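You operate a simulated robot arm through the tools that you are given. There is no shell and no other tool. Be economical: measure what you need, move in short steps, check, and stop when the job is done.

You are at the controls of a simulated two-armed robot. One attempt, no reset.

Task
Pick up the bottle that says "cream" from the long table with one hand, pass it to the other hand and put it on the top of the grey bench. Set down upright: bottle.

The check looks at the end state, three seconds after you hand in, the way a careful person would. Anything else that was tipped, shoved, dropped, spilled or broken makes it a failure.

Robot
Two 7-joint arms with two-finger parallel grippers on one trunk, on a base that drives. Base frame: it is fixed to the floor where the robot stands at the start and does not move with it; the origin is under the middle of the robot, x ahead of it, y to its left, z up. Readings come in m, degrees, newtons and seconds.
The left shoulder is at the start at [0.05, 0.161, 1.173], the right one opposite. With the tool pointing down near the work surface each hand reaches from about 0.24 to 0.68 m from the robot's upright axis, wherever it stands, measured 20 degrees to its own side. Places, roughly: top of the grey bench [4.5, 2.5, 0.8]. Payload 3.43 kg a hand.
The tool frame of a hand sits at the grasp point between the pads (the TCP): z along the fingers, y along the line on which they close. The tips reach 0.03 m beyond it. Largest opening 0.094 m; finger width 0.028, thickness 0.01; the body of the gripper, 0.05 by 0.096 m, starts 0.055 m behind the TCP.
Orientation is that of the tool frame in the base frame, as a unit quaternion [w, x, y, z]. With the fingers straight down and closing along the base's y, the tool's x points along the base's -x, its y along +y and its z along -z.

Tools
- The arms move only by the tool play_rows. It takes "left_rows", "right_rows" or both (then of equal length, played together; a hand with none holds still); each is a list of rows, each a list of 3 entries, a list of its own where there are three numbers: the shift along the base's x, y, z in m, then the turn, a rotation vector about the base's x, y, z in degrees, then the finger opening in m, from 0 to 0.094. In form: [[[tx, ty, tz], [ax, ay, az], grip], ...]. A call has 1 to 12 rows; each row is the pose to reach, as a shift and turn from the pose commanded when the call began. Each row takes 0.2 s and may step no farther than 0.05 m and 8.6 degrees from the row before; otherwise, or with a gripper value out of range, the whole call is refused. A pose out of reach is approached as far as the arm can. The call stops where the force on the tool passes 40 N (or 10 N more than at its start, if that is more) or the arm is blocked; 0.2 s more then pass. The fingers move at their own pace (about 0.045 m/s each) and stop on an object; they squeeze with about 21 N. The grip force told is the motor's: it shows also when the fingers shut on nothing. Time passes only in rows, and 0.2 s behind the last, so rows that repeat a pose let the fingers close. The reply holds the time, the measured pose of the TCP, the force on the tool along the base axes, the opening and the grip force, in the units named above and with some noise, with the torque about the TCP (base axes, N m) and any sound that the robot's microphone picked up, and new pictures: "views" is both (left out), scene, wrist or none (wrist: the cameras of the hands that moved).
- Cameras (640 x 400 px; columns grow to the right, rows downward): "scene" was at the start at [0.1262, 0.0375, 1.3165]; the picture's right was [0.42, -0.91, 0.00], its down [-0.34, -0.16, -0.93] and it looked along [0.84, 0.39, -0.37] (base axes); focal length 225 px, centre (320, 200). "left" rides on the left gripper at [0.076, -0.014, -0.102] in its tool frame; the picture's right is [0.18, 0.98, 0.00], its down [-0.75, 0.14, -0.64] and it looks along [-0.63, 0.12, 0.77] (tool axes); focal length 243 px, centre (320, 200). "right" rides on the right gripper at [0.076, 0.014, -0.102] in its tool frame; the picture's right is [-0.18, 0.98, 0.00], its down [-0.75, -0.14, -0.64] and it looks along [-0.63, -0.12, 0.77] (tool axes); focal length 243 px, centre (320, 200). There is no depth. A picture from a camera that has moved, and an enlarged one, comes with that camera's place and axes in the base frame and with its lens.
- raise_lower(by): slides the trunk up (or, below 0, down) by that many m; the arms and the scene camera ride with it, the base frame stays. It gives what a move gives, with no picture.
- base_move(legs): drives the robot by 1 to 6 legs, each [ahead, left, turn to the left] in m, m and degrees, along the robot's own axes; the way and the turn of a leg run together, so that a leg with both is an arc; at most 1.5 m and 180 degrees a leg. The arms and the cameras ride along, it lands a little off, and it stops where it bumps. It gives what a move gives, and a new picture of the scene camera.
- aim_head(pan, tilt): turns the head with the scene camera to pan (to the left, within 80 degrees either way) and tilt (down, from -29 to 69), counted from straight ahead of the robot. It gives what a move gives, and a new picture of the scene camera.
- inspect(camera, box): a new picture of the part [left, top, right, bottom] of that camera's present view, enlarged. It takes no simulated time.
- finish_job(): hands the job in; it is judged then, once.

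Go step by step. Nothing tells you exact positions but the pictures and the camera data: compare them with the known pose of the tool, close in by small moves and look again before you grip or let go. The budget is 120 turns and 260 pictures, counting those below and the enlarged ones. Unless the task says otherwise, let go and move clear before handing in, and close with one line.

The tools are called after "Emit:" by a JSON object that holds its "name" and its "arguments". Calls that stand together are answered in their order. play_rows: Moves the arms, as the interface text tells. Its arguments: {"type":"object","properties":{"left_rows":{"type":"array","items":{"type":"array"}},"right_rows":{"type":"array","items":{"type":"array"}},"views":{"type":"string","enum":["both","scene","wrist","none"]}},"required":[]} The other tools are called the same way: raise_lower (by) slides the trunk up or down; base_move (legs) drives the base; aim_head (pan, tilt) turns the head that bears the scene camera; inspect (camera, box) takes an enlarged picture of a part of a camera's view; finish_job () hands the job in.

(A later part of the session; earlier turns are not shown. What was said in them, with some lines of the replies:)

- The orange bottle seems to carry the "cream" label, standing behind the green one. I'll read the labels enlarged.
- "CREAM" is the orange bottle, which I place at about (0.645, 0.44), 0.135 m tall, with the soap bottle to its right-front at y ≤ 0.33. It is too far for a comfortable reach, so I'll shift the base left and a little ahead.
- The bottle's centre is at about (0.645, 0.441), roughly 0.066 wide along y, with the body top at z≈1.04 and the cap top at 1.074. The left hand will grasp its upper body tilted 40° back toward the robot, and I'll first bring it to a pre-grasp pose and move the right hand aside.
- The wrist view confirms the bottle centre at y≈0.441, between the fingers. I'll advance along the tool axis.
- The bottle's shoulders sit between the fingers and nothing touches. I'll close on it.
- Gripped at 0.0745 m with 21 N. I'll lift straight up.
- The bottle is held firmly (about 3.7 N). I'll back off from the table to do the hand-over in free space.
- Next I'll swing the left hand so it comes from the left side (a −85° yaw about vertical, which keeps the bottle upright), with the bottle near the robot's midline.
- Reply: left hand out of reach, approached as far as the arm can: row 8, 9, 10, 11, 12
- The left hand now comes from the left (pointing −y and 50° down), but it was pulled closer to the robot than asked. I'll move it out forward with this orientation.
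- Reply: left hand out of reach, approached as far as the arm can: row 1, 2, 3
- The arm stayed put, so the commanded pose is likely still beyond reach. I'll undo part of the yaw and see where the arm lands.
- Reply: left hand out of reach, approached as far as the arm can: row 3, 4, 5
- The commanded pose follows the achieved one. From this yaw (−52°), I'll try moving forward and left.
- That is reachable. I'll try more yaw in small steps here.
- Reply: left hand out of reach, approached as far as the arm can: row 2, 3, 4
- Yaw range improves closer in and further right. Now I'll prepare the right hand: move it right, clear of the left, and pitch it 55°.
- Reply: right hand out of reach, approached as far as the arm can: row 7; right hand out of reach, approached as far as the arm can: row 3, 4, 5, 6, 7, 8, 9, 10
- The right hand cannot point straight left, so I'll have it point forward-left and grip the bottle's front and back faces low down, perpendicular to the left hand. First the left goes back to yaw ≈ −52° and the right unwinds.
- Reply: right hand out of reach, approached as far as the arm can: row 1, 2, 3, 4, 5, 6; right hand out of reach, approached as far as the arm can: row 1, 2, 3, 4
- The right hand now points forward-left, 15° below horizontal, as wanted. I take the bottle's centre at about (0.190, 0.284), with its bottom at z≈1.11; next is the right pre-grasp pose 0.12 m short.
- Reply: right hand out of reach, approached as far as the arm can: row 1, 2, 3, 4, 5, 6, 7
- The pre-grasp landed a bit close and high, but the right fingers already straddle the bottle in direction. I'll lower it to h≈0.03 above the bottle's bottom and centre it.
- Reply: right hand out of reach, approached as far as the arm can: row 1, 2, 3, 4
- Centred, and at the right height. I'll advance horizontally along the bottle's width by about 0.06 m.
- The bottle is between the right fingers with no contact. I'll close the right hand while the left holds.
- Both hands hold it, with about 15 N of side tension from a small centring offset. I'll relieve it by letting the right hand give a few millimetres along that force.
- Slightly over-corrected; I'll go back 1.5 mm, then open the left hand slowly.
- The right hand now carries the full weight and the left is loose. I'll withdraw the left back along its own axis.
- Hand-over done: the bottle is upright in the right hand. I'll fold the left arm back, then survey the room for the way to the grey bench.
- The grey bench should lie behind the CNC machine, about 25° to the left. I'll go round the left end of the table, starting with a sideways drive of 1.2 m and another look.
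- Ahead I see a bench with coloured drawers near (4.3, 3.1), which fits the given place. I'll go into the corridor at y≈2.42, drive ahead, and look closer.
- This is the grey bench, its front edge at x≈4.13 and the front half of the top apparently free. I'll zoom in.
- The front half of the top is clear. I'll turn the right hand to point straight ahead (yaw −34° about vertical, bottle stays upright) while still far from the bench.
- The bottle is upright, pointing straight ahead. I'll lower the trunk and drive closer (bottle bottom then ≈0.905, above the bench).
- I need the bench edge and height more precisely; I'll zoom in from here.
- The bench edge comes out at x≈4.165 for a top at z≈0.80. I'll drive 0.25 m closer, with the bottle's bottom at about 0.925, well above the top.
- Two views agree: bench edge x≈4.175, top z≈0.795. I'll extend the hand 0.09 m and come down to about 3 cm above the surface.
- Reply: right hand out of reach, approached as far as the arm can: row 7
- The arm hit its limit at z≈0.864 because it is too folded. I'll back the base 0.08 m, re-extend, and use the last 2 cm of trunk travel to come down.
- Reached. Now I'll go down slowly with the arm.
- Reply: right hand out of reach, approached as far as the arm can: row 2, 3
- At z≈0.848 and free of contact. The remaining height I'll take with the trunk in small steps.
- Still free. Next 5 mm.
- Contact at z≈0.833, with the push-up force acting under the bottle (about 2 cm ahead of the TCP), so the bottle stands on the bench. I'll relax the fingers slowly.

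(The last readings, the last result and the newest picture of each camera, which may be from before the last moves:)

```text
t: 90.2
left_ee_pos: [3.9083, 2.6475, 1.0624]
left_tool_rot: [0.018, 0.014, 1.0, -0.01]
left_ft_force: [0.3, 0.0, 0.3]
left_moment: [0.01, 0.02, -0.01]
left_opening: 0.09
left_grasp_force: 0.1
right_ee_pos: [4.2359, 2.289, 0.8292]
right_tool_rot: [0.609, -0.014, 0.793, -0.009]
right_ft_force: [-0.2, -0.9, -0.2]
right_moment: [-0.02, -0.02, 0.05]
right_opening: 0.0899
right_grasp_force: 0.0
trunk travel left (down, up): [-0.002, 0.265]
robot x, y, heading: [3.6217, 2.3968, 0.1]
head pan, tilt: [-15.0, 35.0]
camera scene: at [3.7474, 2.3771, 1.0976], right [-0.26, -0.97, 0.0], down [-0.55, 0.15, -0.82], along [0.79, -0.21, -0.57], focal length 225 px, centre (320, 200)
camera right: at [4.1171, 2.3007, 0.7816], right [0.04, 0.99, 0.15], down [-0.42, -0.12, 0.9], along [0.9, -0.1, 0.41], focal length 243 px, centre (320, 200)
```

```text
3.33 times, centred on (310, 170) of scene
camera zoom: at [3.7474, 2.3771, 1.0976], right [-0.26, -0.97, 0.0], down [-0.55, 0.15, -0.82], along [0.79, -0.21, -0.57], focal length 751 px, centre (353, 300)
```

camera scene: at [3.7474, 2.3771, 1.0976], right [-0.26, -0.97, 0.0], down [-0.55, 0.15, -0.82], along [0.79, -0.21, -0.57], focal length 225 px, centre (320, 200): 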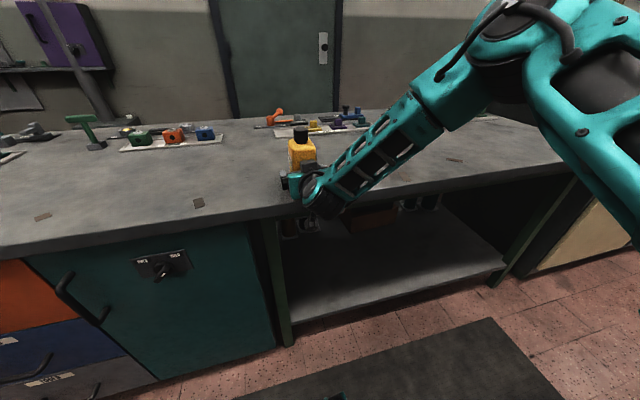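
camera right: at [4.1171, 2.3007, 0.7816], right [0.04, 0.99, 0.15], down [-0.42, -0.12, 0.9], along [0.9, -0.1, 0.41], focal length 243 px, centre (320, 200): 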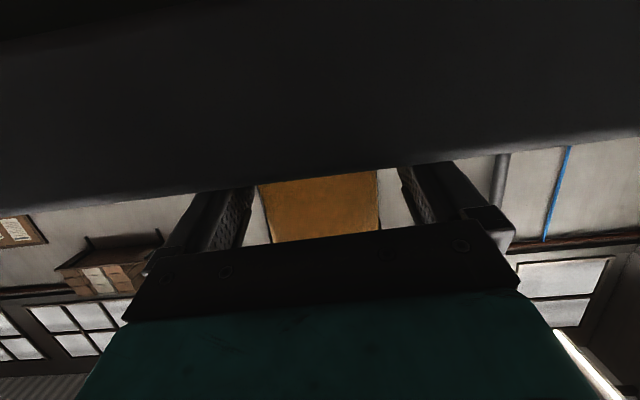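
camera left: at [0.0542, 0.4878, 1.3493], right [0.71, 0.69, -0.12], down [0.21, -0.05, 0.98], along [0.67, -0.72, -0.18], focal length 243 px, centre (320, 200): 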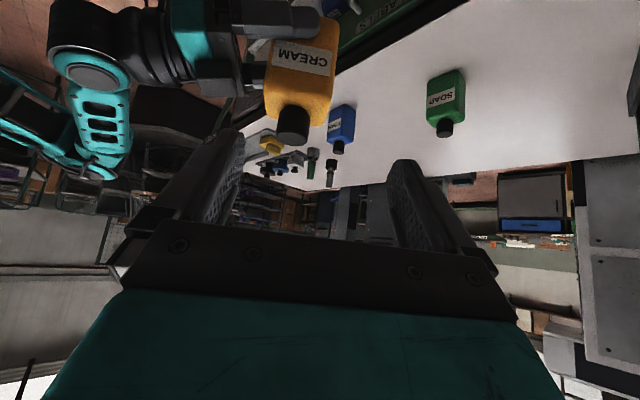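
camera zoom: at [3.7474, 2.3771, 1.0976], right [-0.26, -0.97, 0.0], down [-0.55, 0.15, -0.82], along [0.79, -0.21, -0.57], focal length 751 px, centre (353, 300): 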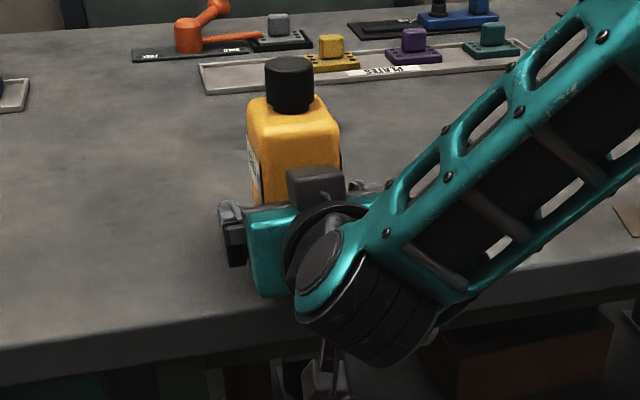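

The bottle stands free with a gap on both sides. I'll back the base straight away from the bench.

Emit:
{"name": "base_move", "arguments": {"legs": [[-0.35, 0, 0]]}}

Emit:
{"name": "inspect", "arguments": {"camera": "scene", "box": [220, 80, 380, 180]}}

```text
t: 92.5
left_ee_pos: [3.5565, 2.6465, 1.0634]
left_tool_rot: [0.018, 0.013, 1.0, -0.009]
left_ft_force: [0.9, 0.6, 0.4]
left_moment: [-0.03, 0.0, -0.01]
left_opening: 0.09
left_grasp_force: 0.1
right_ee_pos: [3.8842, 2.2895, 0.8295]
right_tool_rot: [0.609, -0.013, 0.793, -0.01]
right_ft_force: [-0.7, -0.3, 0.0]
right_moment: [0.02, 0.01, -0.01]
right_opening: 0.09
right_grasp_force: 0.1
trunk travel left (down, up): [-0.002, 0.265]
robot x, y, heading: [3.2722, 2.403, -0.2]
head pan, tilt: [-15.0, 35.0]
camera scene: at [3.3965, 2.3769, 1.0976], right [-0.26, -0.97, 0.0], down [-0.55, 0.15, -0.82], along [0.79, -0.21, -0.57], focal length 225 px, centre (320, 200)
```

scene: 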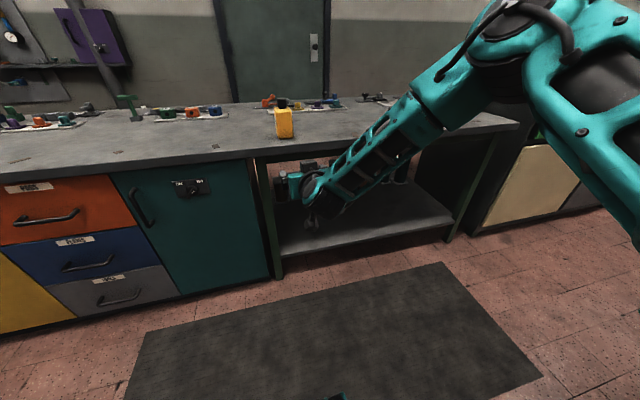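

```text
4.00 times, centred on (300, 130) of scene
camera zoom: at [3.3965, 2.3769, 1.0976], right [-0.26, -0.97, 0.0], down [-0.55, 0.15, -0.82], along [0.79, -0.21, -0.57], focal length 901 px, centre (400, 480)
```

zoom: 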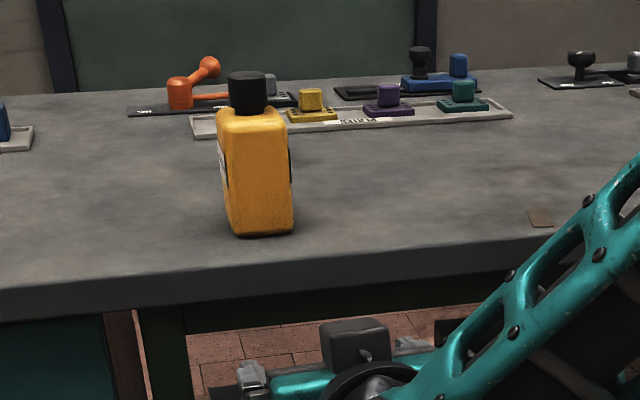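

The cream bottle stands upright on the bench top, a few centimetres in from the edge. Both hands are clear and nothing else has been touched, so I'm handing in.

Emit:
{"name": "finish_job", "arguments": {}}

```text
The job is handed in.
```

The cream bottle was picked up with the left hand, passed to the right and set upright on the grey bench, near its front edge; I saw nothing else disturbed, and the job is handed in.
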